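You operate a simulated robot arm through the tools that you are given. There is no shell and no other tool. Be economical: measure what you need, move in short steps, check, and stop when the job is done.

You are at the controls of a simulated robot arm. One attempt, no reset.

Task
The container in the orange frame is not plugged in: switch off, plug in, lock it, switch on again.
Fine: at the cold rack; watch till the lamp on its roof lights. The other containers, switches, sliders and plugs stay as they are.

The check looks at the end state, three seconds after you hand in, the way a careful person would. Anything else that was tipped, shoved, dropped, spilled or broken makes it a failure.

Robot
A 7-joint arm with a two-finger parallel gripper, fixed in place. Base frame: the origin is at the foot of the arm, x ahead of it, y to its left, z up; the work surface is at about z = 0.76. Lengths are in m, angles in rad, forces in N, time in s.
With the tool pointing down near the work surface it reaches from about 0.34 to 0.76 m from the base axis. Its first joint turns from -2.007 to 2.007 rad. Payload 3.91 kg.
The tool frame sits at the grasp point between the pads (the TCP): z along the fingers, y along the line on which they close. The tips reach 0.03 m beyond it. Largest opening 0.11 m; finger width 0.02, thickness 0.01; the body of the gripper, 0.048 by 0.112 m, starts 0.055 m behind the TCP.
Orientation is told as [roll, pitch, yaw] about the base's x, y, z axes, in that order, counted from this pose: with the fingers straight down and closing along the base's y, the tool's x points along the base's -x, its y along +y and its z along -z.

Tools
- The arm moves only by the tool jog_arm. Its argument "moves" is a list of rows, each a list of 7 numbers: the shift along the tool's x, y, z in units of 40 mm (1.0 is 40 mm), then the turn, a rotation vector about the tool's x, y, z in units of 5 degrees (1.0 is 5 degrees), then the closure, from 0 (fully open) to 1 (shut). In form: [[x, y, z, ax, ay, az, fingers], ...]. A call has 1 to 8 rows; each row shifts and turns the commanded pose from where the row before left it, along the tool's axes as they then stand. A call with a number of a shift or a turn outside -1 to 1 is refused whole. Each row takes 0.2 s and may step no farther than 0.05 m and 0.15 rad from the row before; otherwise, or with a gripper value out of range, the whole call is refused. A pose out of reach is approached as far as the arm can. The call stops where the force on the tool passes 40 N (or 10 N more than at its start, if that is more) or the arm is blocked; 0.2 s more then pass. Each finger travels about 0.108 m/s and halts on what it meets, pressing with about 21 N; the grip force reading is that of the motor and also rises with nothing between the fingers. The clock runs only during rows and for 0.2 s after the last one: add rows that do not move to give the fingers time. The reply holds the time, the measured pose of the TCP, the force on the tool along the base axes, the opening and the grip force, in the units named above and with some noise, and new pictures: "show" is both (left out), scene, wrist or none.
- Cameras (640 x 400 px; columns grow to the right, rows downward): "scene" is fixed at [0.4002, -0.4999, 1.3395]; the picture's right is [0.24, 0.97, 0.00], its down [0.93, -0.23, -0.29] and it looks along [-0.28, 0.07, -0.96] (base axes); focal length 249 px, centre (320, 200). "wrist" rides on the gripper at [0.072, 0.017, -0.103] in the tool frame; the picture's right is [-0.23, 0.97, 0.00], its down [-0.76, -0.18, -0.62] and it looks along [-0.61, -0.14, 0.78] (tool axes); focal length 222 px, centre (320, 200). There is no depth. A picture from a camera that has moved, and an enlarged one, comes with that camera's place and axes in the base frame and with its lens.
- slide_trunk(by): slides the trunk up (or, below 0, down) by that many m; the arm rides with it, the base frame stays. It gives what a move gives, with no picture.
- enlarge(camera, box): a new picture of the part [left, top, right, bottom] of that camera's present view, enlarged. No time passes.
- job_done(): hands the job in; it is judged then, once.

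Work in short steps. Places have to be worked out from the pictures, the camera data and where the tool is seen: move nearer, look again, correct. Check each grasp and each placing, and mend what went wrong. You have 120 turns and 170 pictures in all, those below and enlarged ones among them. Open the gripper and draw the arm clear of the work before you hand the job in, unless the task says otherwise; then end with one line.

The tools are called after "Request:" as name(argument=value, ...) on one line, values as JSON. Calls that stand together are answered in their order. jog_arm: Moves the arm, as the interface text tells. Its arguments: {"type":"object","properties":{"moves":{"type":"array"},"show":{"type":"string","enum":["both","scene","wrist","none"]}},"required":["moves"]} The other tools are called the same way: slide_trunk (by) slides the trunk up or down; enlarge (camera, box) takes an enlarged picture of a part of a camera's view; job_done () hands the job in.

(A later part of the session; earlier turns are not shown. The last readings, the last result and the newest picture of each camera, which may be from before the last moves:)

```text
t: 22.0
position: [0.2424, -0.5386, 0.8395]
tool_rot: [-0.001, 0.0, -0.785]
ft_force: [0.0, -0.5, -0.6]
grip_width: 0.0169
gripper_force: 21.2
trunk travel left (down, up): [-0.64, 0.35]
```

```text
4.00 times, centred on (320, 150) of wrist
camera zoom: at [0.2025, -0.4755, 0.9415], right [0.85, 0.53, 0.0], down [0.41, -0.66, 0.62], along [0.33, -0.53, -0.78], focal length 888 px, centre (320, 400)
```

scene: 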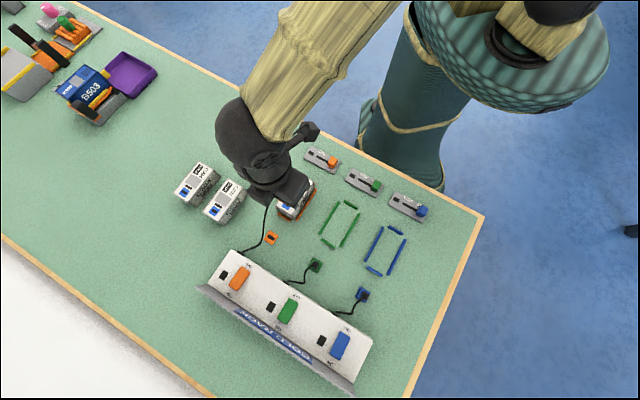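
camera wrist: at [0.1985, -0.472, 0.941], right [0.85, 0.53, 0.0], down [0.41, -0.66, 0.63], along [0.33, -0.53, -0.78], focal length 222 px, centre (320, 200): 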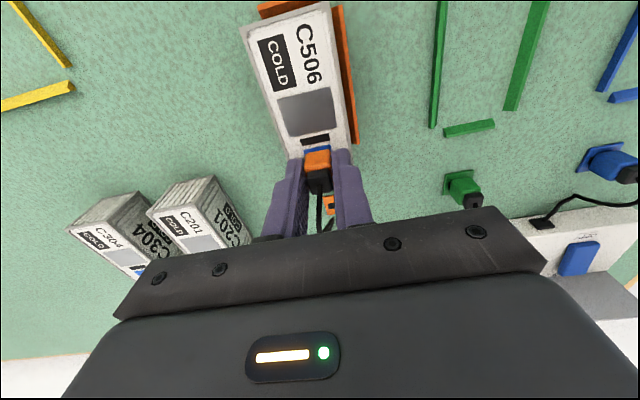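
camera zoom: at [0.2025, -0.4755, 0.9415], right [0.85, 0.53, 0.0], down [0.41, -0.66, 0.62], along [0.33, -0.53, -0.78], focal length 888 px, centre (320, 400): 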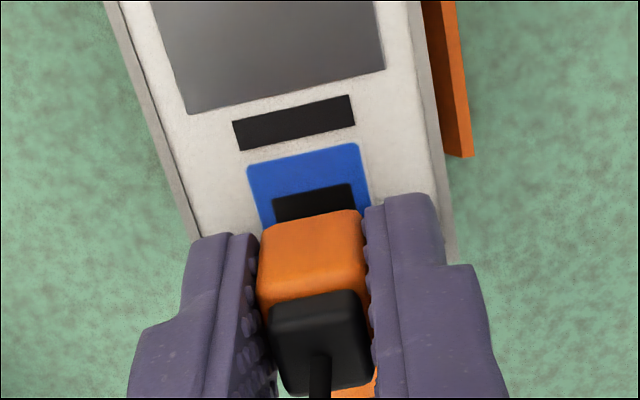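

No resistance and the slot is in view, so the plug is not in. The blade was resting on the roof, which must be nearer z≈0.800 than 0.805. I lift 30 mm and take two views 30 mm apart to fix the slot's true position.

Request:
jog_arm(moves=[[0.05, 0, -0.4, 0, 0, 0, 1], [0.05, 0, -0.4, 0, 0, 0, 1], [0, 0, 0, 0, 0, 0, 1]], show="none")

Request:
enlarge(camera="wrist", box=[260, 90, 380, 190])

Request:
jog_arm(moves=[[-0.5, 0, 0, 0, 0, 0, 1], [-0.5, 0, 0, 0, 0, 0, 1], [0, 0, 0, 0, 0, 0, 1]], show="none")

Request:
enlarge(camera="wrist", box=[260, 40, 380, 140])

```text
t: 22.8
position: [0.2386, -0.5361, 0.8712]
tool_rot: [-0.002, 0.003, -0.784]
ft_force: [0.6, 0.2, -0.5]
grip_width: 0.0171
gripper_force: 20.8
trunk travel left (down, up): [-0.64, 0.35]
```

```text
4.00 times, centred on (320, 140) of wrist
camera zoom: at [0.1992, -0.4727, 0.9735], right [0.85, 0.53, 0.0], down [0.41, -0.66, 0.62], along [0.33, -0.53, -0.78], focal length 888 px, centre (320, 440)
```

zoom: 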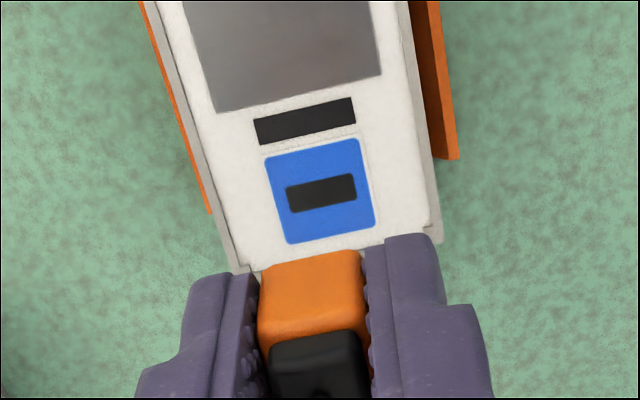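

```text
t: 23.6
position: [0.2685, -0.5656, 0.8719]
tool_rot: [-0.001, -0.002, -0.784]
ft_force: [-0.2, 0.6, -0.6]
grip_width: 0.0172
gripper_force: 20.7
trunk travel left (down, up): [-0.64, 0.35]
```

```text
4.00 times, centred on (320, 90) of wrist
camera zoom: at [0.2281, -0.5016, 0.9734], right [0.85, 0.53, 0.0], down [0.41, -0.66, 0.62], along [0.33, -0.53, -0.78], focal length 888 px, centre (320, 640)
```

zoom: 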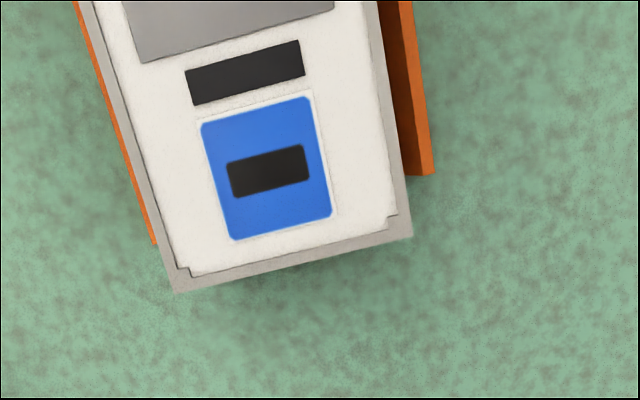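

The slot works out to about 3 mm inward of where the plug was pressed (slot offset plus a ~1.5 mm slip of the plug in the fingers). I go back with a 3 mm inward and 0.7 mm sideways correction, then descend to just above contact.

Request:
jog_arm(moves=[[0.54, 0.01, 0, 0, 0, 0, 1], [0.54, 0.008, 0, 0, 0, 0, 1], [0, 0, 0.4, 0, 0, 0, 1], [0, 0, 0.35, 0, 0, 0, 1], [0, 0, 0, 0, 0, 0, 1]], show="none")

Request:
enlarge(camera="wrist", box=[260, 100, 380, 200])

```text
t: 24.8
position: [0.2372, -0.534, 0.841]
tool_rot: [-0.001, -0.001, -0.785]
ft_force: [-0.3, 0.8, -1.0]
grip_width: 0.0169
gripper_force: 21.1
trunk travel left (down, up): [-0.64, 0.35]
```

```text
4.00 times, centred on (320, 150) of wrist
camera zoom: at [0.1971, -0.4705, 0.9435], right [0.85, 0.53, 0.0], down [0.41, -0.66, 0.62], along [0.33, -0.53, -0.78], focal length 888 px, centre (320, 400)
```

zoom: 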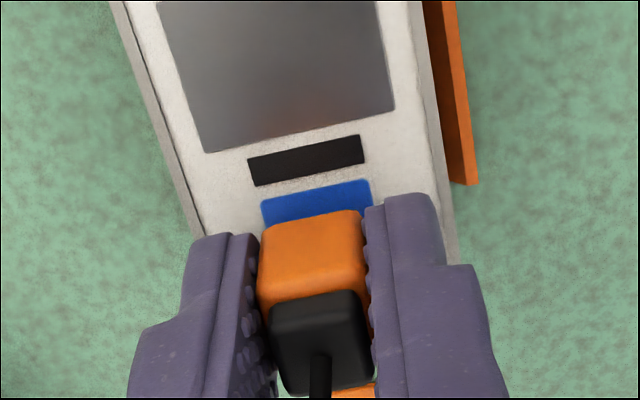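

The pad is ~1 mm right of the plug centre and still shows a bit too much behind it. I correct +1 mm in y and 1.2 mm more inward, then descend to light contact.

Request:
jog_arm(moves=[[0.03, 0.025, 0.06, 0, 0, 0, 1], [0, 0, 0.04, 0, 0, 0, 1], [0, 0, 0.04, 0, 0, 0, 1], [0, 0, 0, 0, 0, 0, 1]], show="none")

Request:
enlarge(camera="wrist", box=[260, 100, 380, 200])

```text
t: 25.8
position: [0.2381, -0.5322, 0.836]
tool_rot: [0.001, 0.0, -0.785]
ft_force: [-0.1, 1.5, 4.3]
grip_width: 0.0172
gripper_force: 21.2
trunk travel left (down, up): [-0.64, 0.35]
```

```text
4.00 times, centred on (320, 150) of wrist
camera zoom: at [0.1974, -0.4691, 0.938], right [0.85, 0.53, 0.0], down [0.41, -0.66, 0.62], along [0.33, -0.53, -0.78], focal length 888 px, centre (320, 400)
```

zoom: 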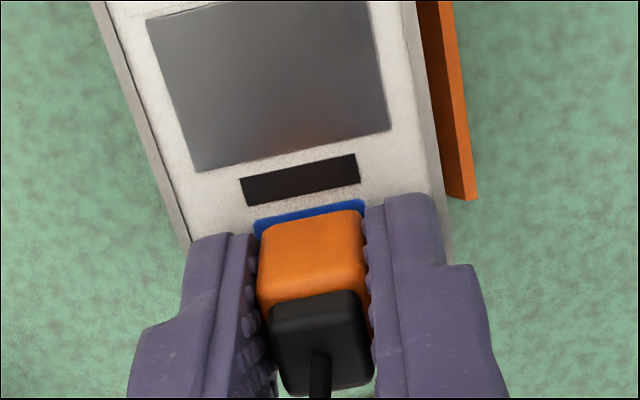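

Light contact (4 N) with the pad centred on the plug. I now add a slight press and slide outward in 0.6 mm steps to see if the blade drops in.

Request:
jog_arm(moves=[[-0.015, 0, 0.02, 0, 0, 0, 1], [0, 0, 0, 0, 0, 0, 1]], show="none")

Request:
jog_arm(moves=[[-0.015, 0, 0, 0, 0, 0, 1], [0, 0, 0, 0, 0, 0, 1]], show="none")

Request:
jog_arm(moves=[[-0.015, 0, 0, 0, 0, 0, 1], [0, 0, 0, 0, 0, 0, 1]], show="none")

Request:
enlarge(camera="wrist", box=[260, 100, 380, 200])

```text
t: 26.4
position: [0.2374, -0.5327, 0.8353]
tool_rot: [-0.001, -0.003, -0.784]
ft_force: [-2.3, 2.6, 11.4]
grip_width: 0.017
gripper_force: 21.0
trunk travel left (down, up): [-0.64, 0.35]
```

```text
t: 27.0
position: [0.2377, -0.5326, 0.8349]
tool_rot: [-0.001, -0.002, -0.786]
ft_force: [-3.5, 0.2, 9.6]
grip_width: 0.0169
gripper_force: 21.1
trunk travel left (down, up): [-0.64, 0.35]
```

```text
t: 27.6
position: [0.2377, -0.5327, 0.8344]
tool_rot: [0.0, -0.003, -0.787]
ft_force: [-4.4, 1.9, 11.2]
grip_width: 0.0171
gripper_force: 20.5
trunk travel left (down, up): [-0.64, 0.35]
```

```text
4.00 times, centred on (320, 150) of wrist
camera zoom: at [0.1978, -0.4692, 0.9378], right [0.85, 0.53, 0.0], down [0.41, -0.66, 0.62], along [0.33, -0.53, -0.78], focal length 888 px, centre (320, 400)
```

zoom: 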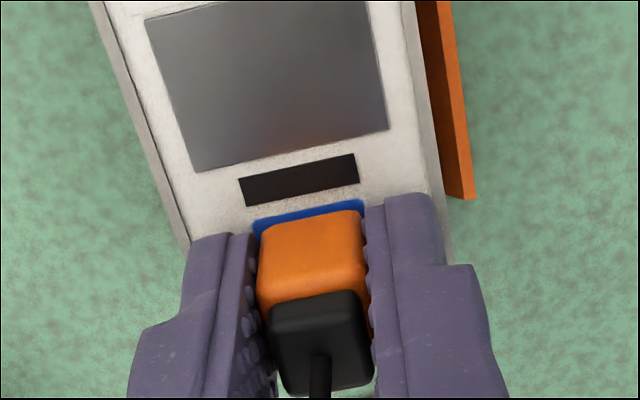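

Contact height has not dropped, so I do the clean test again: unload by 2 mm, then slide outward 2 mm and read the force.

Request:
jog_arm(moves=[[0, 0, -0.06, 0, 0, 0, 1], [0, 0, 0, 0, 0, 0, 1]], show="none")

Request:
jog_arm(moves=[[-0.06, 0, 0, 0, 0, 0, 1], [0, 0, 0, 0, 0, 0, 1]], show="none")

Request:
enlarge(camera="wrist", box=[260, 100, 380, 200])

```text
t: 28.2
position: [0.2388, -0.5326, 0.836]
tool_rot: [0.0, 0.0, -0.782]
ft_force: [0.3, 0.5, 0.2]
grip_width: 0.017
gripper_force: 21.1
trunk travel left (down, up): [-0.64, 0.35]
```

```text
t: 28.8
position: [0.2398, -0.5333, 0.8369]
tool_rot: [0.001, 0.0, -0.784]
ft_force: [0.4, 0.3, -0.2]
grip_width: 0.0169
gripper_force: 21.4
trunk travel left (down, up): [-0.64, 0.35]
```

```text
4.00 times, centred on (320, 150) of wrist
camera zoom: at [0.2007, -0.4709, 0.9392], right [0.85, 0.53, 0.0], down [0.41, -0.66, 0.62], along [0.33, -0.53, -0.78], focal length 888 px, centre (320, 400)
```

zoom: 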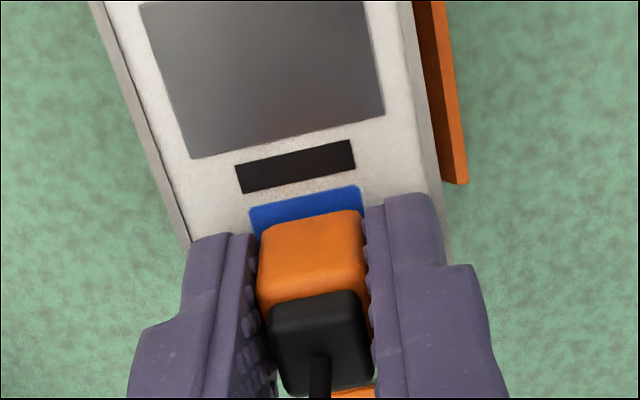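

No engagement. Comparing pad-edge visibility geometrically (body held up by the blade), the plug was too far inward by ~1.5–2.5 mm. I'll probe: move out 0.8 mm and lower, looking for a deeper contact height.

Request:
jog_arm(moves=[[-0.02, 0, 0.04, 0, 0, 0, 1], [0, 0, 0.04, 0, 0, 0, 1], [0, 0, 0.02, 0, 0, 0, 1], [0, 0, 0, 0, 0, 0, 1]], show="none")

Request:
enlarge(camera="wrist", box=[260, 100, 380, 200])

```text
t: 29.8
position: [0.2419, -0.5346, 0.8344]
tool_rot: [-0.002, -0.005, -0.785]
ft_force: [1.0, 0.7, 23.8]
grip_width: 0.0171
gripper_force: 20.6
trunk travel left (down, up): [-0.64, 0.35]
```

```text
4.00 times, centred on (320, 150) of wrist
camera zoom: at [0.2008, -0.4713, 0.9372], right [0.85, 0.53, 0.0], down [0.41, -0.66, 0.63], along [0.33, -0.53, -0.78], focal length 888 px, centre (320, 400)
```

zoom: 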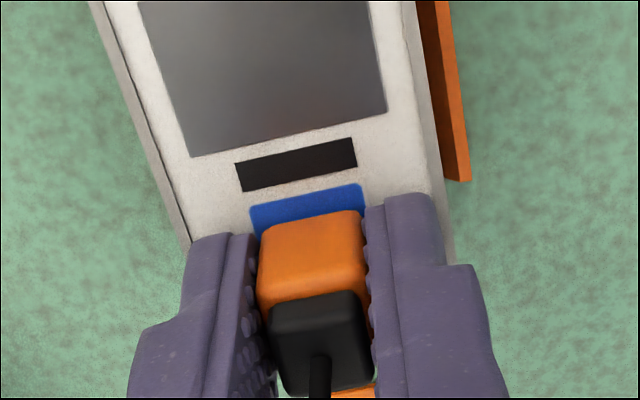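

Still resting on top (24 N). Back off, move another 0.8 mm out and probe again.

Request:
jog_arm(moves=[[0, 0, -0.08, 0, 0, 0, 1], [-0.02, 0, 0, 0, 0, 0, 1], [0, 0, 0.05, 0, 0, 0, 1], [0, 0, 0.02, 0, 0, 0, 1]], show="none")

Request:
jog_arm(moves=[[0, 0, -0.07, 0, 0, 0, 1], [-0.02, 0, 0, 0, 0, 0, 1], [0, 0, 0.05, 0, 0, 0, 1], [0, 0, 0.02, 0, 0, 0, 1]], show="none")

Request:
enlarge(camera="wrist", box=[260, 100, 380, 200])

```text
t: 30.8
position: [0.2409, -0.5343, 0.8353]
tool_rot: [-0.003, -0.002, -0.786]
ft_force: [0.3, 4.3, 21.1]
grip_width: 0.017
gripper_force: 20.8
trunk travel left (down, up): [-0.64, 0.35]
```

```text
t: 31.8
position: [0.2405, -0.5358, 0.8349]
tool_rot: [-0.001, -0.002, -0.785]
ft_force: [-1.5, 2.3, 18.9]
grip_width: 0.017
gripper_force: 20.9
trunk travel left (down, up): [-0.64, 0.35]
```

```text
4.00 times, centred on (320, 150) of wrist
camera zoom: at [0.201, -0.4721, 0.9373], right [0.85, 0.53, 0.0], down [0.41, -0.66, 0.63], along [0.33, -0.53, -0.78], focal length 888 px, centre (320, 400)
```

zoom: 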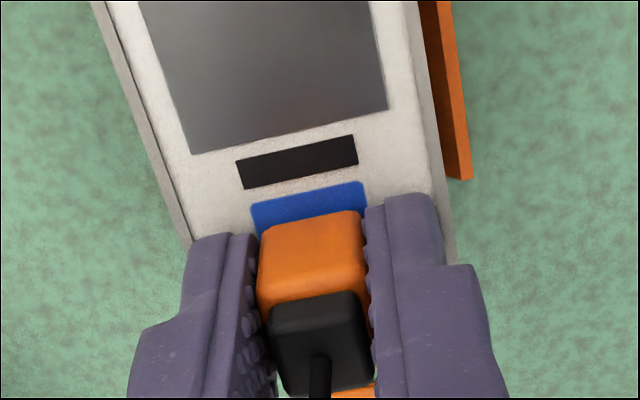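

The plug isn't really moving between probes because I haven't unloaded enough. I lift a clear 6 mm, look, and re-measure.

Request:
jog_arm(moves=[[0, 0, -0.1, 0, 0, 0, 1], [0, 0, -0.1, 0, 0, 0, 1], [0, 0, 0, 0, 0, 0, 1]], show="none")

Request:
enlarge(camera="wrist", box=[270, 110, 370, 190])

```text
t: 32.6
position: [0.2428, -0.5351, 0.8414]
tool_rot: [-0.002, 0.0, -0.786]
ft_force: [-0.8, -0.3, 0.1]
grip_width: 0.017
gripper_force: 21.3
trunk travel left (down, up): [-0.64, 0.35]
```

```text
5.00 times, centred on (320, 150) of wrist
camera zoom: at [0.2021, -0.473, 0.9438], right [0.85, 0.53, 0.0], down [0.41, -0.66, 0.62], along [0.33, -0.53, -0.78], focal length 1111 px, centre (320, 450)
```

zoom: 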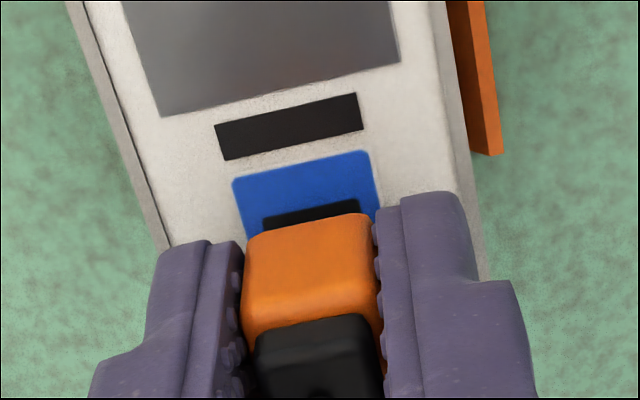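

I need to know the blade's real shape and position on the plug. I lift and tilt the plug about 50° so the scene camera can see under it.

Request:
jog_arm(moves=[[0, 0, -0.8, 0, 0, 0, 1], [0, 0, -0.8, 0, 0, 0, 1], [0, 0, -0.6, 0, -1, 0, 1], [0, 0, 0, 0, -1, 0, 1], [0, 0, 0, 0, -1, 0, 1], [0, 0, 0, 0, -1, 0, 1], [0, 0, 0, 0, -1, 0, 1], [0, 0, 0, 0, -1, 0, 1]], show="none")

Request:
jog_arm(moves=[[0, 0, 0, 0, -1, 0, 1], [0, 0, 0, 0, -1, 0, 1], [0, 0, 0, 0, -1, 0, 1], [0, 0, 0, 0, -1, 0, 1], [0, 0, 0, 0, 0, 0, 1]], show="scene")

```text
t: 34.4
position: [0.241, -0.5369, 0.9287]
tool_rot: [0.0, -0.525, -0.785]
ft_force: [-0.3, -0.6, -0.8]
grip_width: 0.017
gripper_force: 20.7
trunk travel left (down, up): [-0.64, 0.35]
```

```text
t: 35.6
position: [0.242, -0.5362, 0.93]
tool_rot: [-0.001, -0.875, -0.786]
ft_force: [0.5, -0.4, -0.8]
grip_width: 0.0171
gripper_force: 21.0
trunk travel left (down, up): [-0.64, 0.35]
```

scene: 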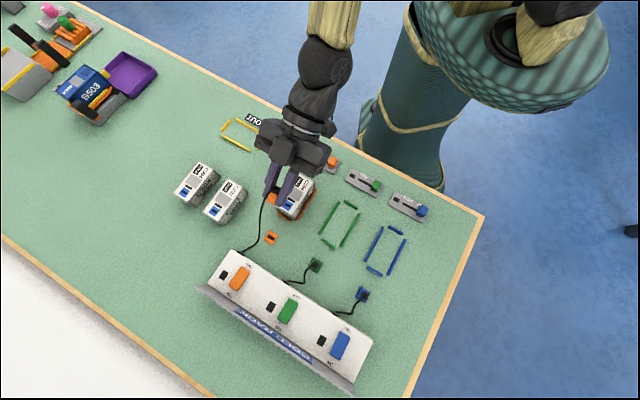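

Request:
enlarge(camera="scene", box=[260, 180, 310, 215])

Request:
enlarge(camera="wrist", box=[260, 100, 380, 200])

```text
11.43 times, centred on (285, 198) of scene
camera zoom: at [0.4002, -0.4999, 1.3395], right [0.24, 0.97, 0.0], down [0.93, -0.23, -0.29], along [-0.28, 0.07, -0.96], focal length 2846 px, centre (720, 229)
```

zoom: 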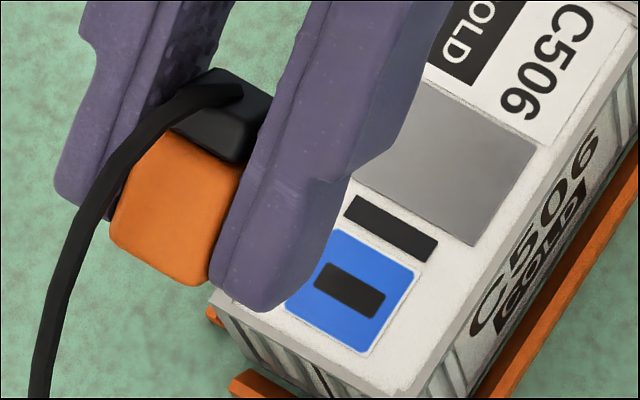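

```text
4.00 times, centred on (320, 150) of wrist
camera zoom: at [0.1644, -0.4355, 0.9393], right [0.79, 0.59, 0.17], down [-0.12, -0.13, 0.98], along [0.6, -0.8, -0.04], focal length 888 px, centre (320, 400)
```

zoom: 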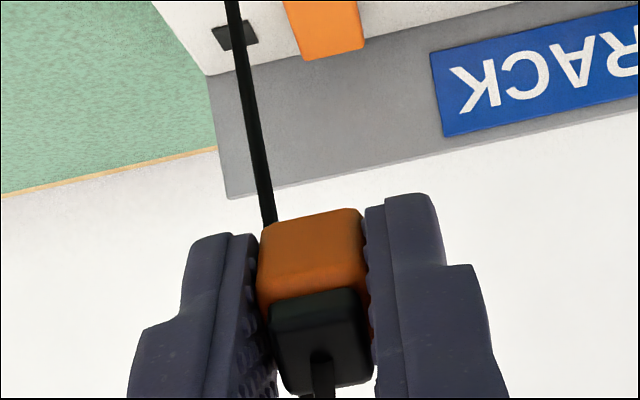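

No blade visible yet at 50°. I tilt another 25° so the underside faces the scene camera.

Request:
jog_arm(moves=[[0, 0, 0, 0, -1, 0, 1], [0, 0, 0, 0, -1, 0, 1], [0, 0, 0, 0, -1, 0, 1], [0, 0, 0, 0, -1, 0, 1], [0, 0, 0, 0, -1, 0, 1], [0, 0, 0, 0, 0, 0, 1]], show="none")

Request:
enlarge(camera="scene", box=[260, 180, 310, 215])

```text
t: 37.0
position: [0.2426, -0.5355, 0.9291]
tool_rot: [0.0, -1.309, -0.784]
ft_force: [0.5, 0.2, -0.3]
grip_width: 0.0169
gripper_force: 20.6
trunk travel left (down, up): [-0.64, 0.35]
```

```text
11.43 times, centred on (285, 198) of scene
camera zoom: at [0.4002, -0.4999, 1.3395], right [0.24, 0.97, 0.0], down [0.93, -0.23, -0.29], along [-0.28, 0.07, -0.96], focal length 2846 px, centre (720, 229)
```

zoom: 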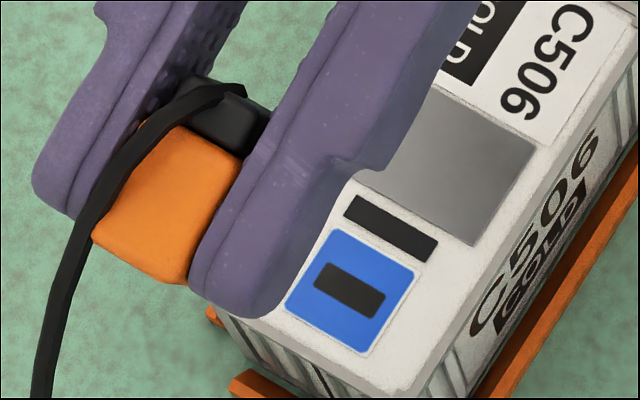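

Nothing protrudes from the body's bottom edge-on. I tilt 15° more to see the underside itself.

Request:
jog_arm(moves=[[0, 0, 0, 0, -1, 0, 1], [0, 0, 0, 0, -1, 0, 1], [0, 0, 0, 0, -1, 0, 1], [0, 0, 0, 0, -1, 0, 1], [0, 0, 0, 0, 0, 0, 1]], show="none")

Request:
enlarge(camera="scene", box=[260, 180, 310, 215])

```text
t: 38.2
position: [0.2415, -0.5358, 0.9299]
tool_rot: [3.14, -1.483, 2.359]
ft_force: [-0.5, 0.2, -0.5]
grip_width: 0.0168
gripper_force: 21.2
trunk travel left (down, up): [-0.64, 0.35]
```

```text
11.43 times, centred on (285, 198) of scene
camera zoom: at [0.4002, -0.4999, 1.3395], right [0.24, 0.97, 0.0], down [0.93, -0.23, -0.29], along [-0.28, 0.07, -0.96], focal length 2846 px, centre (720, 229)
```

zoom: 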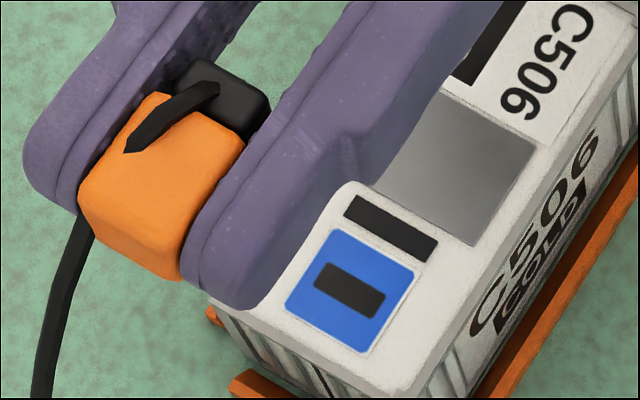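

The plug has no blade: it simply stands on the pad over the slot, so the flat contact was the seated state and only centring matters. I undo the tilt (95° = 19 steps).

Request:
jog_arm(moves=[[0, 0, 0, 0, 1, 0, 1], [0, 0, 0, 0, 1, 0, 1], [0, 0, 0, 0, 1, 0, 1], [0, 0, 0, 0, 1, 0, 1], [0, 0, 0, 0, 1, 0, 1], [0, 0, 0, 0, 1, 0, 1], [0, 0, 0, 0, 1, 0, 1], [0, 0, 0, 0, 1, 0, 1]], show="none")

Request:
jog_arm(moves=[[0, 0, 0, 0, 1, 0, 1], [0, 0, 0, 0, 1, 0, 1], [0, 0, 0, 0, 1, 0, 1], [0, 0, 0, 0, 1, 0, 1], [0, 0, 0, 0, 1, 0, 1], [0, 0, 0, 0, 1, 0, 1], [0, 0, 0, 0, 1, 0, 1], [0, 0, 0, 0, 1, 0, 1]], show="none")

Request:
jog_arm(moves=[[0, 0, 0, 0, 1, 0, 1], [0, 0, 0, 0, 1, 0, 1], [0, 0, 0, 0, 1, 0, 1], [0.165, 0, 0.7, 0, 0, 0, 1], [0, 0, 0.6, 0, 0, 0, 1], [0, 0, 0, 0, 0, 0, 1]], show="none")

Request:
enlarge(camera="wrist", box=[260, 90, 380, 190])

```text
t: 40.0
position: [0.2418, -0.5345, 0.9295]
tool_rot: [-0.001, -0.96, -0.784]
ft_force: [0.4, 0.4, -0.4]
grip_width: 0.017
gripper_force: 20.9
trunk travel left (down, up): [-0.64, 0.35]
```

```text
t: 41.8
position: [0.2435, -0.5377, 0.9232]
tool_rot: [-0.001, -0.26, -0.784]
ft_force: [-0.3, -0.8, -0.5]
grip_width: 0.0171
gripper_force: 20.7
out of reach, approached as far as the arm can: row 4
trunk travel left (down, up): [-0.64, 0.35]
```

```text
t: 43.2
position: [0.2377, -0.5318, 0.8696]
tool_rot: [0.0, -0.001, -0.783]
ft_force: [1.0, -0.7, -1.4]
grip_width: 0.0173
gripper_force: 21.0
trunk travel left (down, up): [-0.64, 0.35]
```

```text
4.00 times, centred on (320, 140) of wrist
camera zoom: at [0.1978, -0.4687, 0.9729], right [0.85, 0.53, 0.0], down [0.41, -0.66, 0.62], along [0.33, -0.53, -0.78], focal length 888 px, centre (320, 440)
```

zoom: 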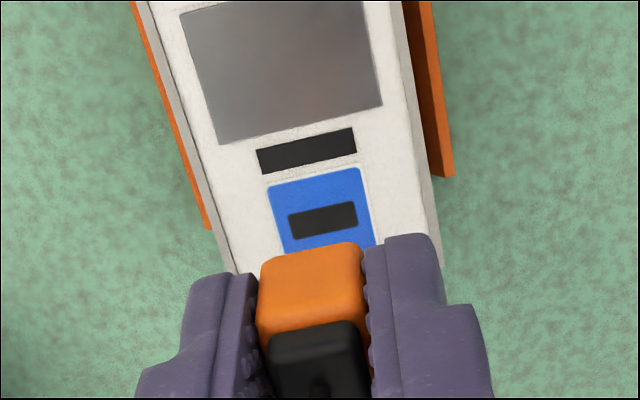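

The plug slid ~3 mm down in the fingers during tilting. I descend close to contact and check the visible pad margin again.

Request:
jog_arm(moves=[[0, 0.01, 0.4, 0, 0, 0, 1], [0, 0, 0.3, 0, 0, 0, 1], [0, 0, 0, 0, 0, 0, 1]], show="none")

Request:
enlarge(camera="wrist", box=[260, 100, 380, 200])

```text
t: 44.0
position: [0.2377, -0.5318, 0.8439]
tool_rot: [0.001, -0.001, -0.784]
ft_force: [-0.1, -0.7, -0.8]
grip_width: 0.0171
gripper_force: 21.3
trunk travel left (down, up): [-0.64, 0.35]
```

```text
4.00 times, centred on (320, 150) of wrist
camera zoom: at [0.1974, -0.4685, 0.9456], right [0.85, 0.53, 0.0], down [0.41, -0.66, 0.62], along [0.33, -0.53, -0.78], focal length 888 px, centre (320, 400)
```

zoom: 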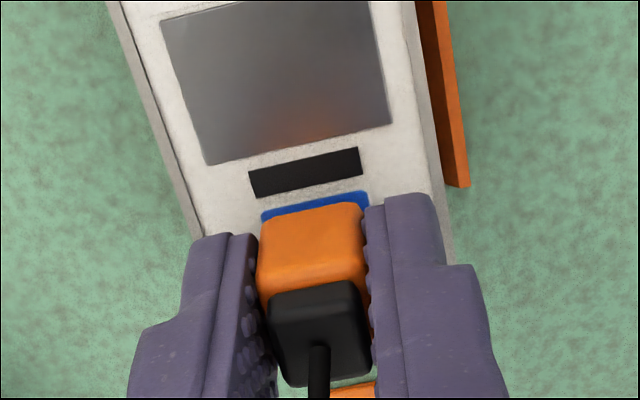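

The plug is ~2.5 mm too far inward and ~0.7 mm left; I correct, then lower to light contact.

Request:
jog_arm(moves=[[-0.06, 0.018, 0, 0, 0, 0, 1], [0, 0, 0.06, 0, 0, 0, 1], [0, 0, 0.04, 0, 0, 0, 1], [0, 0, 0, 0, 0, 0, 1]], show="none")

Request:
enlarge(camera="wrist", box=[260, 100, 380, 200])

```text
t: 45.0
position: [0.241, -0.5329, 0.8391]
tool_rot: [0.0, 0.0, -0.786]
ft_force: [-0.6, -0.9, 0.2]
grip_width: 0.017
gripper_force: 20.9
trunk travel left (down, up): [-0.64, 0.35]
```

```text
4.00 times, centred on (320, 150) of wrist
camera zoom: at [0.2002, -0.4691, 0.9416], right [0.85, 0.53, 0.0], down [0.41, -0.66, 0.62], along [0.33, -0.53, -0.78], focal length 888 px, centre (320, 400)
```

zoom: 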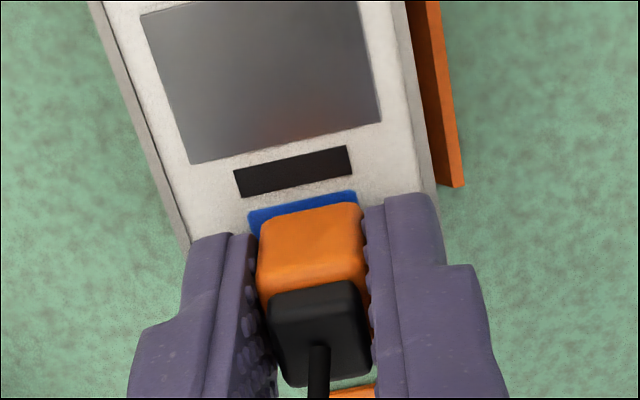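

In-line now along x; slightly too far right, so -0.8 mm in y and lower onto the pad.

Request:
jog_arm(moves=[[0, -0.022, 0.02, 0, 0, 0, 1], [0, 0, 0.03, 0, 0, 0, 1], [0, 0, 0, 0, 0, 0, 1]], show="none")

Request:
enlarge(camera="wrist", box=[260, 100, 380, 200])

```text
t: 45.8
position: [0.2408, -0.5322, 0.8362]
tool_rot: [0.001, 0.0, -0.783]
ft_force: [-0.1, -0.7, 0.3]
grip_width: 0.0171
gripper_force: 21.0
trunk travel left (down, up): [-0.64, 0.35]
```

```text
4.00 times, centred on (320, 150) of wrist
camera zoom: at [0.2001, -0.4699, 0.9396], right [0.85, 0.53, 0.0], down [0.41, -0.66, 0.62], along [0.33, -0.53, -0.78], focal length 888 px, centre (320, 400)
```

zoom: 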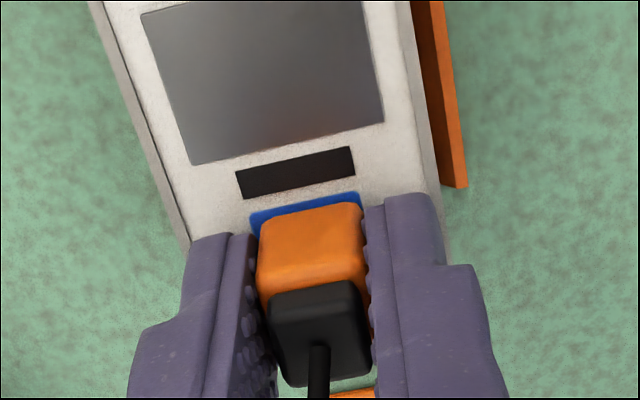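

Still no load; continue down in small steps.

Request:
jog_arm(moves=[[0, 0, 0.03, 0, 0, 0, 1], [0, 0, 0, 0, 0, 0, 1]], show="none")

Request:
jog_arm(moves=[[0, 0, 0.03, 0, 0, 0, 1], [0, 0, 0, 0, 0, 0, 1]], show="none")

Request:
enlarge(camera="wrist", box=[260, 100, 380, 200])

```text
t: 46.4
position: [0.2399, -0.5329, 0.8365]
tool_rot: [-0.001, -0.003, -0.785]
ft_force: [0.4, -0.1, 6.4]
grip_width: 0.0168
gripper_force: 21.2
trunk travel left (down, up): [-0.64, 0.35]
```

```text
t: 47.0
position: [0.2412, -0.5325, 0.8378]
tool_rot: [-0.002, -0.001, -0.783]
ft_force: [0.6, 2.1, 18.0]
grip_width: 0.017
gripper_force: 20.9
trunk travel left (down, up): [-0.64, 0.35]
```

```text
4.00 times, centred on (320, 150) of wrist
camera zoom: at [0.2, -0.4697, 0.9391], right [0.85, 0.53, 0.0], down [0.41, -0.66, 0.63], along [0.33, -0.53, -0.78], focal length 888 px, centre (320, 400)
```

zoom: 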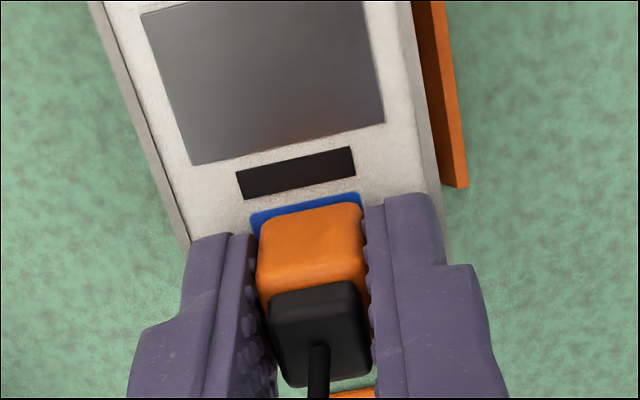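

The plug is seated flat and centred on the pad. I relieve the pressure and open the fingers moderately.

Request:
jog_arm(moves=[[0, 0, -0.05, 0, 0, 0, 1], [0, 0, 0, 0, 0, 0, 0.8], [0, 0, 0, 0, 0, 0, 0.65], [0, 0, 0, 0, 0, 0, 0.6], [0, 0, 0, 0, 0, 0, 0.6]], show="wrist")

Request:
enlarge(camera="wrist", box=[260, 100, 380, 200])

```text
t: 48.2
position: [0.2396, -0.534, 0.8375]
tool_rot: [0.0, 0.001, -0.783]
ft_force: [0.4, 0.1, 0.2]
grip_width: 0.0442
gripper_force: 0.1
trunk travel left (down, up): [-0.64, 0.35]
camera wrist: at [0.2005, -0.4709, 0.9398], right [0.85, 0.53, 0.0], down [0.41, -0.66, 0.62], along [0.33, -0.53, -0.78], focal length 222 px, centre (320, 200)
```

wrist: 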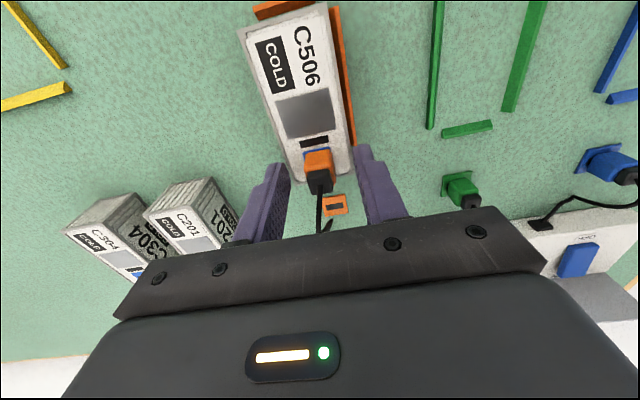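

```text
4.00 times, centred on (320, 150) of wrist
camera zoom: at [0.2005, -0.4709, 0.9398], right [0.85, 0.53, 0.0], down [0.41, -0.66, 0.62], along [0.33, -0.53, -0.78], focal length 888 px, centre (320, 400)
```

zoom: 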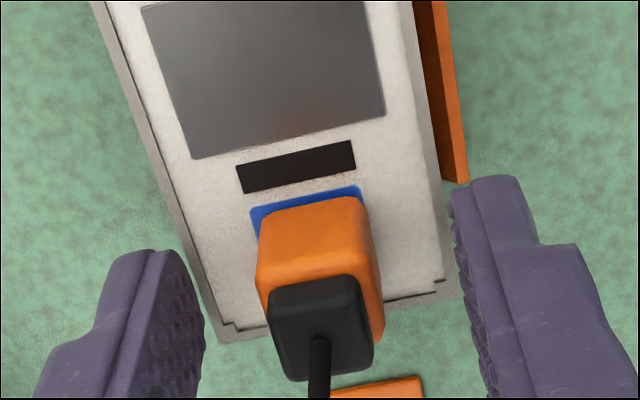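

It stands on the pad. I lift straight clear and inspect from the scene camera.

Request:
jog_arm(moves=[[0, 0, -0.5, 0, 0, 0, 0.6], [0, 0, -0.9, 0, 0, 0, 0.6], [0.8, 0, -0.9, 0, 0, 0, 0.6], [0.9, 0, 0, 0, 0, 0, 0.8], [0.9, 0, 0, 0, 0, 0, 1]], show="both")

Request:
enlarge(camera="wrist", box=[270, 110, 400, 210])

Request:
enlarge(camera="scene", box=[260, 160, 340, 220])

```text
t: 49.4
position: [0.1662, -0.4589, 0.9289]
tool_rot: [0.001, 0.001, -0.785]
ft_force: [0.1, 0.5, -0.2]
grip_width: 0.0001
gripper_force: 21.1
trunk travel left (down, up): [-0.64, 0.35]
camera wrist: at [0.1261, -0.3962, 1.0314], right [0.85, 0.53, 0.0], down [0.41, -0.66, 0.62], along [0.33, -0.53, -0.78], focal length 222 px, centre (320, 200)
```

scene: 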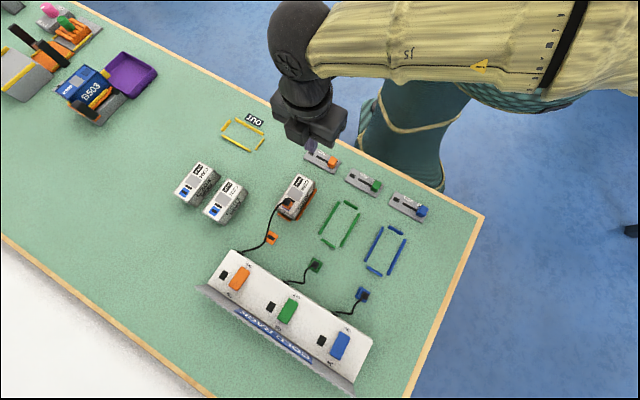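
wrist: 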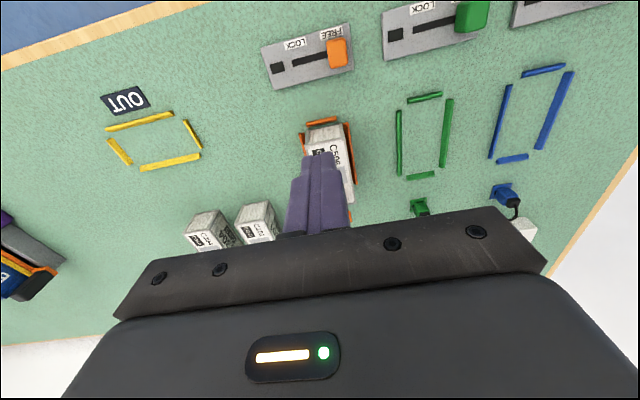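

```text
4.00 times, centred on (335, 160) of wrist
camera zoom: at [0.1261, -0.3962, 1.0314], right [0.85, 0.53, 0.0], down [0.41, -0.66, 0.62], along [0.33, -0.53, -0.78], focal length 888 px, centre (260, 360)
```

zoom: 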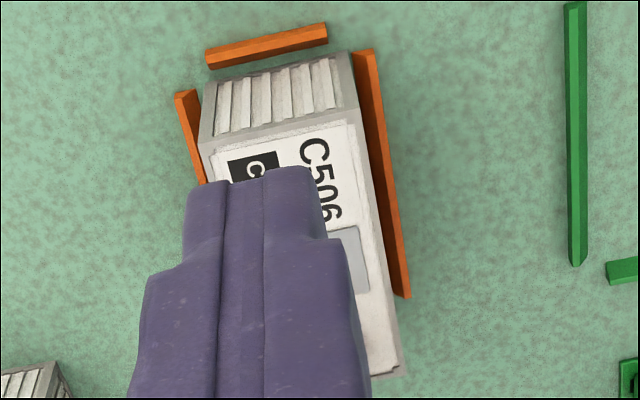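

```text
6.67 times, centred on (300, 190) of scene
camera zoom: at [0.4002, -0.4999, 1.3395], right [0.24, 0.97, 0.0], down [0.93, -0.23, -0.29], along [-0.28, 0.07, -0.96], focal length 1660 px, centre (453, 267)
```

zoom: 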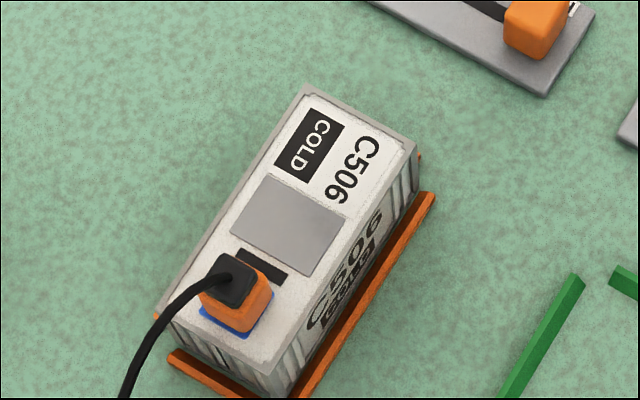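

The plug is upright and centred on the socket. Next the orange lock slider; I take a close look.

Request:
enlarge(camera="wrist", box=[250, 10, 370, 110])

Request:
enlarge(camera="scene", box=[290, 140, 350, 180])

```text
4.00 times, centred on (310, 60) of wrist
camera zoom: at [0.1261, -0.3962, 1.0314], right [0.85, 0.53, 0.0], down [0.41, -0.66, 0.62], along [0.33, -0.53, -0.78], focal length 888 px, centre (360, 760)
```

zoom: 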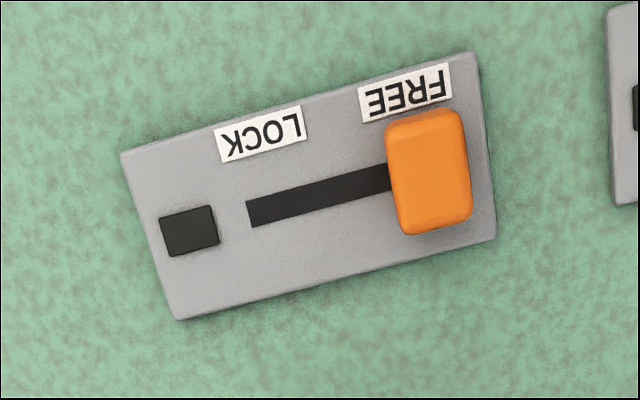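

```text
10.00 times, centred on (320, 160) of scene
camera zoom: at [0.4002, -0.4999, 1.3395], right [0.24, 0.97, 0.0], down [0.93, -0.23, -0.29], along [-0.28, 0.07, -0.96], focal length 2490 px, centre (320, 600)
```

zoom: 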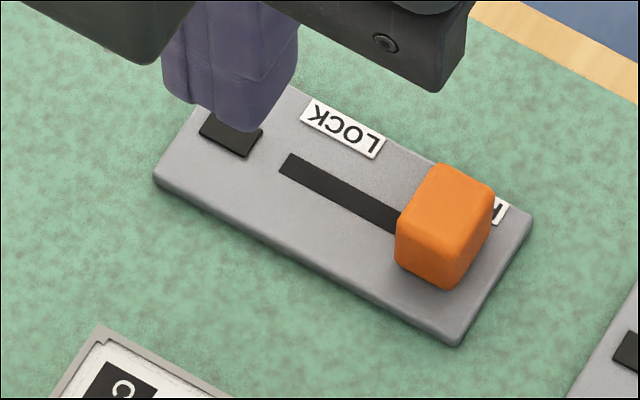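

Knob is ≈18 mm wide along the slot, travel ≈33 mm. I position closed fingers beside the knob on its FREE end, up high first.

Request:
jog_arm(moves=[[0.6, 0.65, 0, 0, 0, 0, 1], [0.6, 0.65, 0, 0, 0, 0, 1], [0, 0, 0.9, 0, 0, 0, 1], [0, 0, 0.9, 0, 0, 0, 1], [0, 0, 0, 0, 0, 0, 1]])

Request:
enlarge(camera="scene", box=[290, 130, 370, 190])

```text
t: 50.6
position: [0.1691, -0.3899, 0.856]
tool_rot: [-0.001, 0.0, -0.783]
ft_force: [-0.1, -0.4, 0.5]
grip_width: 0.0
gripper_force: 21.1
trunk travel left (down, up): [-0.64, 0.35]
camera wrist: at [0.1288, -0.326, 0.9581], right [0.85, 0.53, 0.0], down [0.41, -0.66, 0.62], along [0.33, -0.53, -0.78], focal length 222 px, centre (320, 200)
```

scene: 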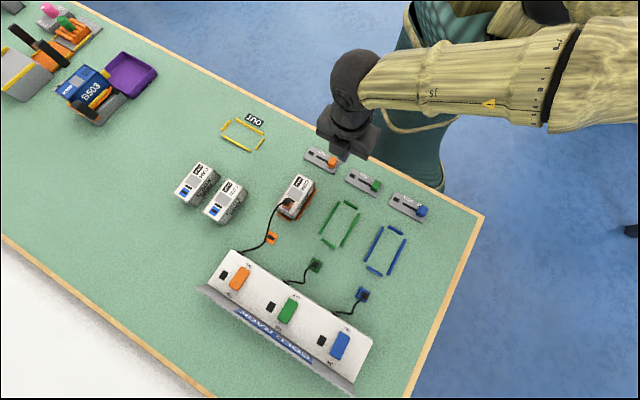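
wrist: 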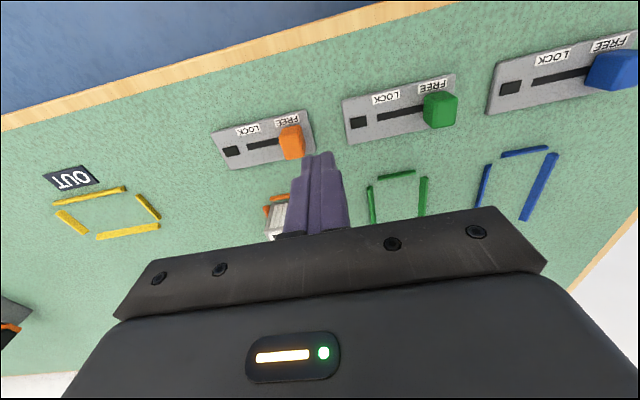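

```text
6.67 times, centred on (330, 160) of scene
camera zoom: at [0.4002, -0.4999, 1.3395], right [0.24, 0.97, 0.0], down [0.93, -0.23, -0.29], along [-0.28, 0.07, -0.96], focal length 1660 px, centre (253, 467)
```

zoom: 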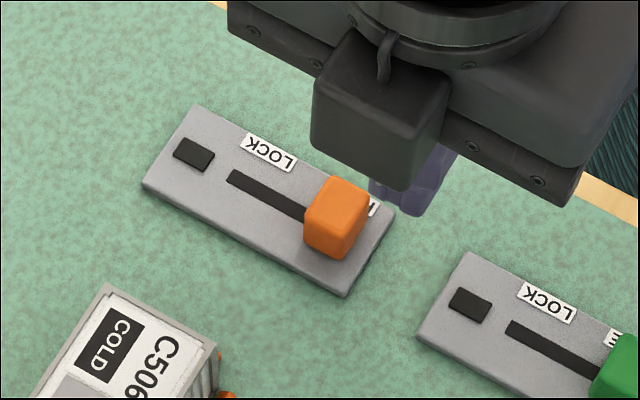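

Fingers are clear of the knob. I descend 49 mm alongside it.

Request:
jog_arm(moves=[[0, 0, 0.6, 0, 0, 0, 1], [0, 0, 0.6, 0, 0, 0, 1], [0, 0, 0, 0, 0, 0, 1]], show="wrist")

Request:
enlarge(camera="wrist", box=[230, 90, 390, 230])

```text
t: 51.4
position: [0.1711, -0.3884, 0.8086]
tool_rot: [0.002, -0.001, -0.785]
ft_force: [0.6, 0.2, -0.3]
grip_width: 0.0
gripper_force: 21.2
trunk travel left (down, up): [-0.64, 0.35]
camera wrist: at [0.1302, -0.326, 0.9104], right [0.85, 0.53, 0.0], down [0.41, -0.66, 0.62], along [0.33, -0.53, -0.78], focal length 222 px, centre (320, 200)
```

wrist: 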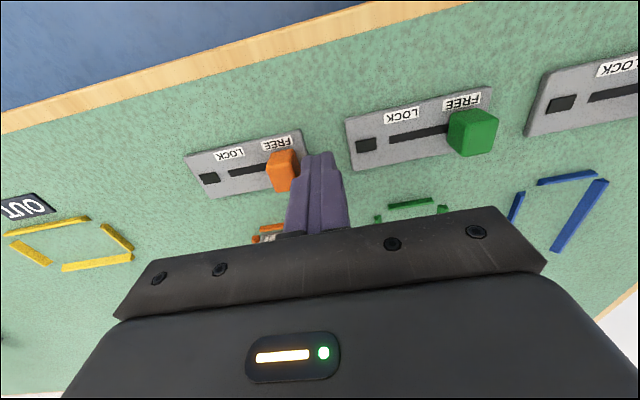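

```text
2.86 times, centred on (310, 160) of wrist
camera zoom: at [0.1302, -0.326, 0.9104], right [0.85, 0.53, 0.0], down [0.41, -0.66, 0.62], along [0.33, -0.53, -0.78], focal length 635 px, centre (349, 314)
```

zoom: 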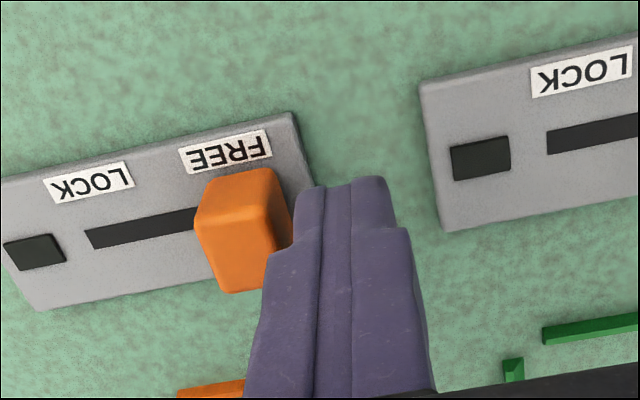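

Well placed beside the knob. I push toward LOCK, 32 mm first.

Request:
jog_arm(moves=[[0, -0.2, 0, 0, 0, 0, 1], [0, -0.2, 0, 0, 0, 0, 1], [0, -0.2, 0, 0, 0, 0, 1], [0, -0.2, 0, 0, 0, 0, 1]], show="none")

Request:
enlarge(camera="wrist", box=[230, 90, 390, 230])

```text
t: 52.4
position: [0.1467, -0.4122, 0.8086]
tool_rot: [-0.001, 0.0, -0.784]
ft_force: [-1.3, -0.4, -0.9]
grip_width: 0.0001
gripper_force: 20.5
trunk travel left (down, up): [-0.64, 0.35]
```

```text
2.86 times, centred on (310, 160) of wrist
camera zoom: at [0.1071, -0.3494, 0.9114], right [0.85, 0.53, 0.0], down [0.41, -0.66, 0.62], along [0.33, -0.53, -0.78], focal length 635 px, centre (349, 314)
```

zoom: 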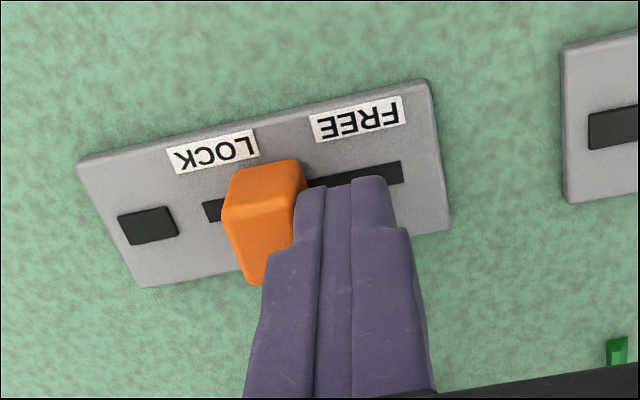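

The knob slides well with low force. A bit more toward the slot's end.

Request:
jog_arm(moves=[[0, -0.12, 0, 0, 0, 0, 1], [0, -0.1, 0, 0, 0, 0, 1]], show="none")

Request:
enlarge(camera="wrist", box=[230, 90, 390, 230])

```text
t: 53.0
position: [0.1396, -0.4185, 0.8087]
tool_rot: [0.0, 0.001, -0.786]
ft_force: [0.9, -0.4, 0.6]
grip_width: 0.0001
gripper_force: 20.7
trunk travel left (down, up): [-0.64, 0.35]
```

```text
2.86 times, centred on (310, 160) of wrist
camera zoom: at [0.1001, -0.3557, 0.9112], right [0.85, 0.53, 0.0], down [0.41, -0.66, 0.62], along [0.33, -0.53, -0.78], focal length 635 px, centre (349, 314)
```

zoom: 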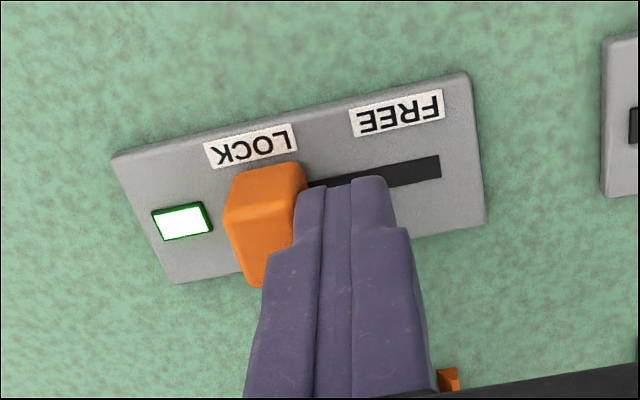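

The lock lamp is lit. I nudge another 3 mm to make sure it is at the end stop.

Request:
jog_arm(moves=[[0, -0.04, 0, 0, 0, 0, 1], [0, -0.04, 0, 0, 0, 0, 1]], show="none")

```text
t: 53.6
position: [0.1376, -0.4208, 0.8075]
tool_rot: [-0.001, 0.0, -0.784]
ft_force: [-0.4, -0.3, -0.8]
grip_width: 0.0
gripper_force: 20.7
trunk travel left (down, up): [-0.64, 0.35]
```

Request:
enlarge(camera="wrist", box=[230, 90, 390, 230])

Request:
enlarge(camera="scene", box=[260, 130, 340, 220])

```text
2.86 times, centred on (310, 160) of wrist
camera zoom: at [0.098, -0.3581, 0.9114], right [0.85, 0.53, 0.0], down [0.41, -0.66, 0.62], along [0.33, -0.53, -0.78], focal length 635 px, centre (349, 314)
```

zoom: 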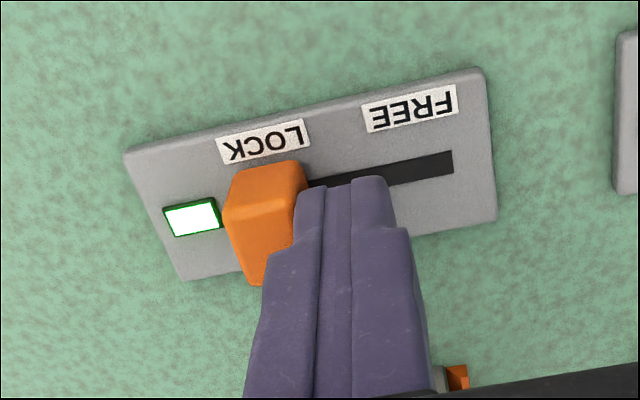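

```text
4.44 times, centred on (300, 175) of scene
camera zoom: at [0.4002, -0.4999, 1.3395], right [0.24, 0.97, 0.0], down [0.93, -0.23, -0.29], along [-0.28, 0.07, -0.96], focal length 1107 px, centre (409, 311)
```

zoom: 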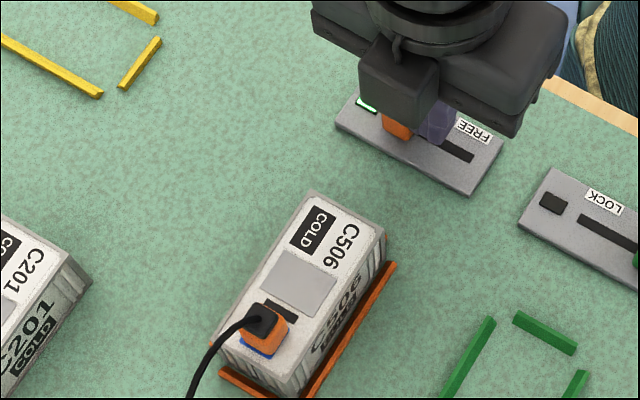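

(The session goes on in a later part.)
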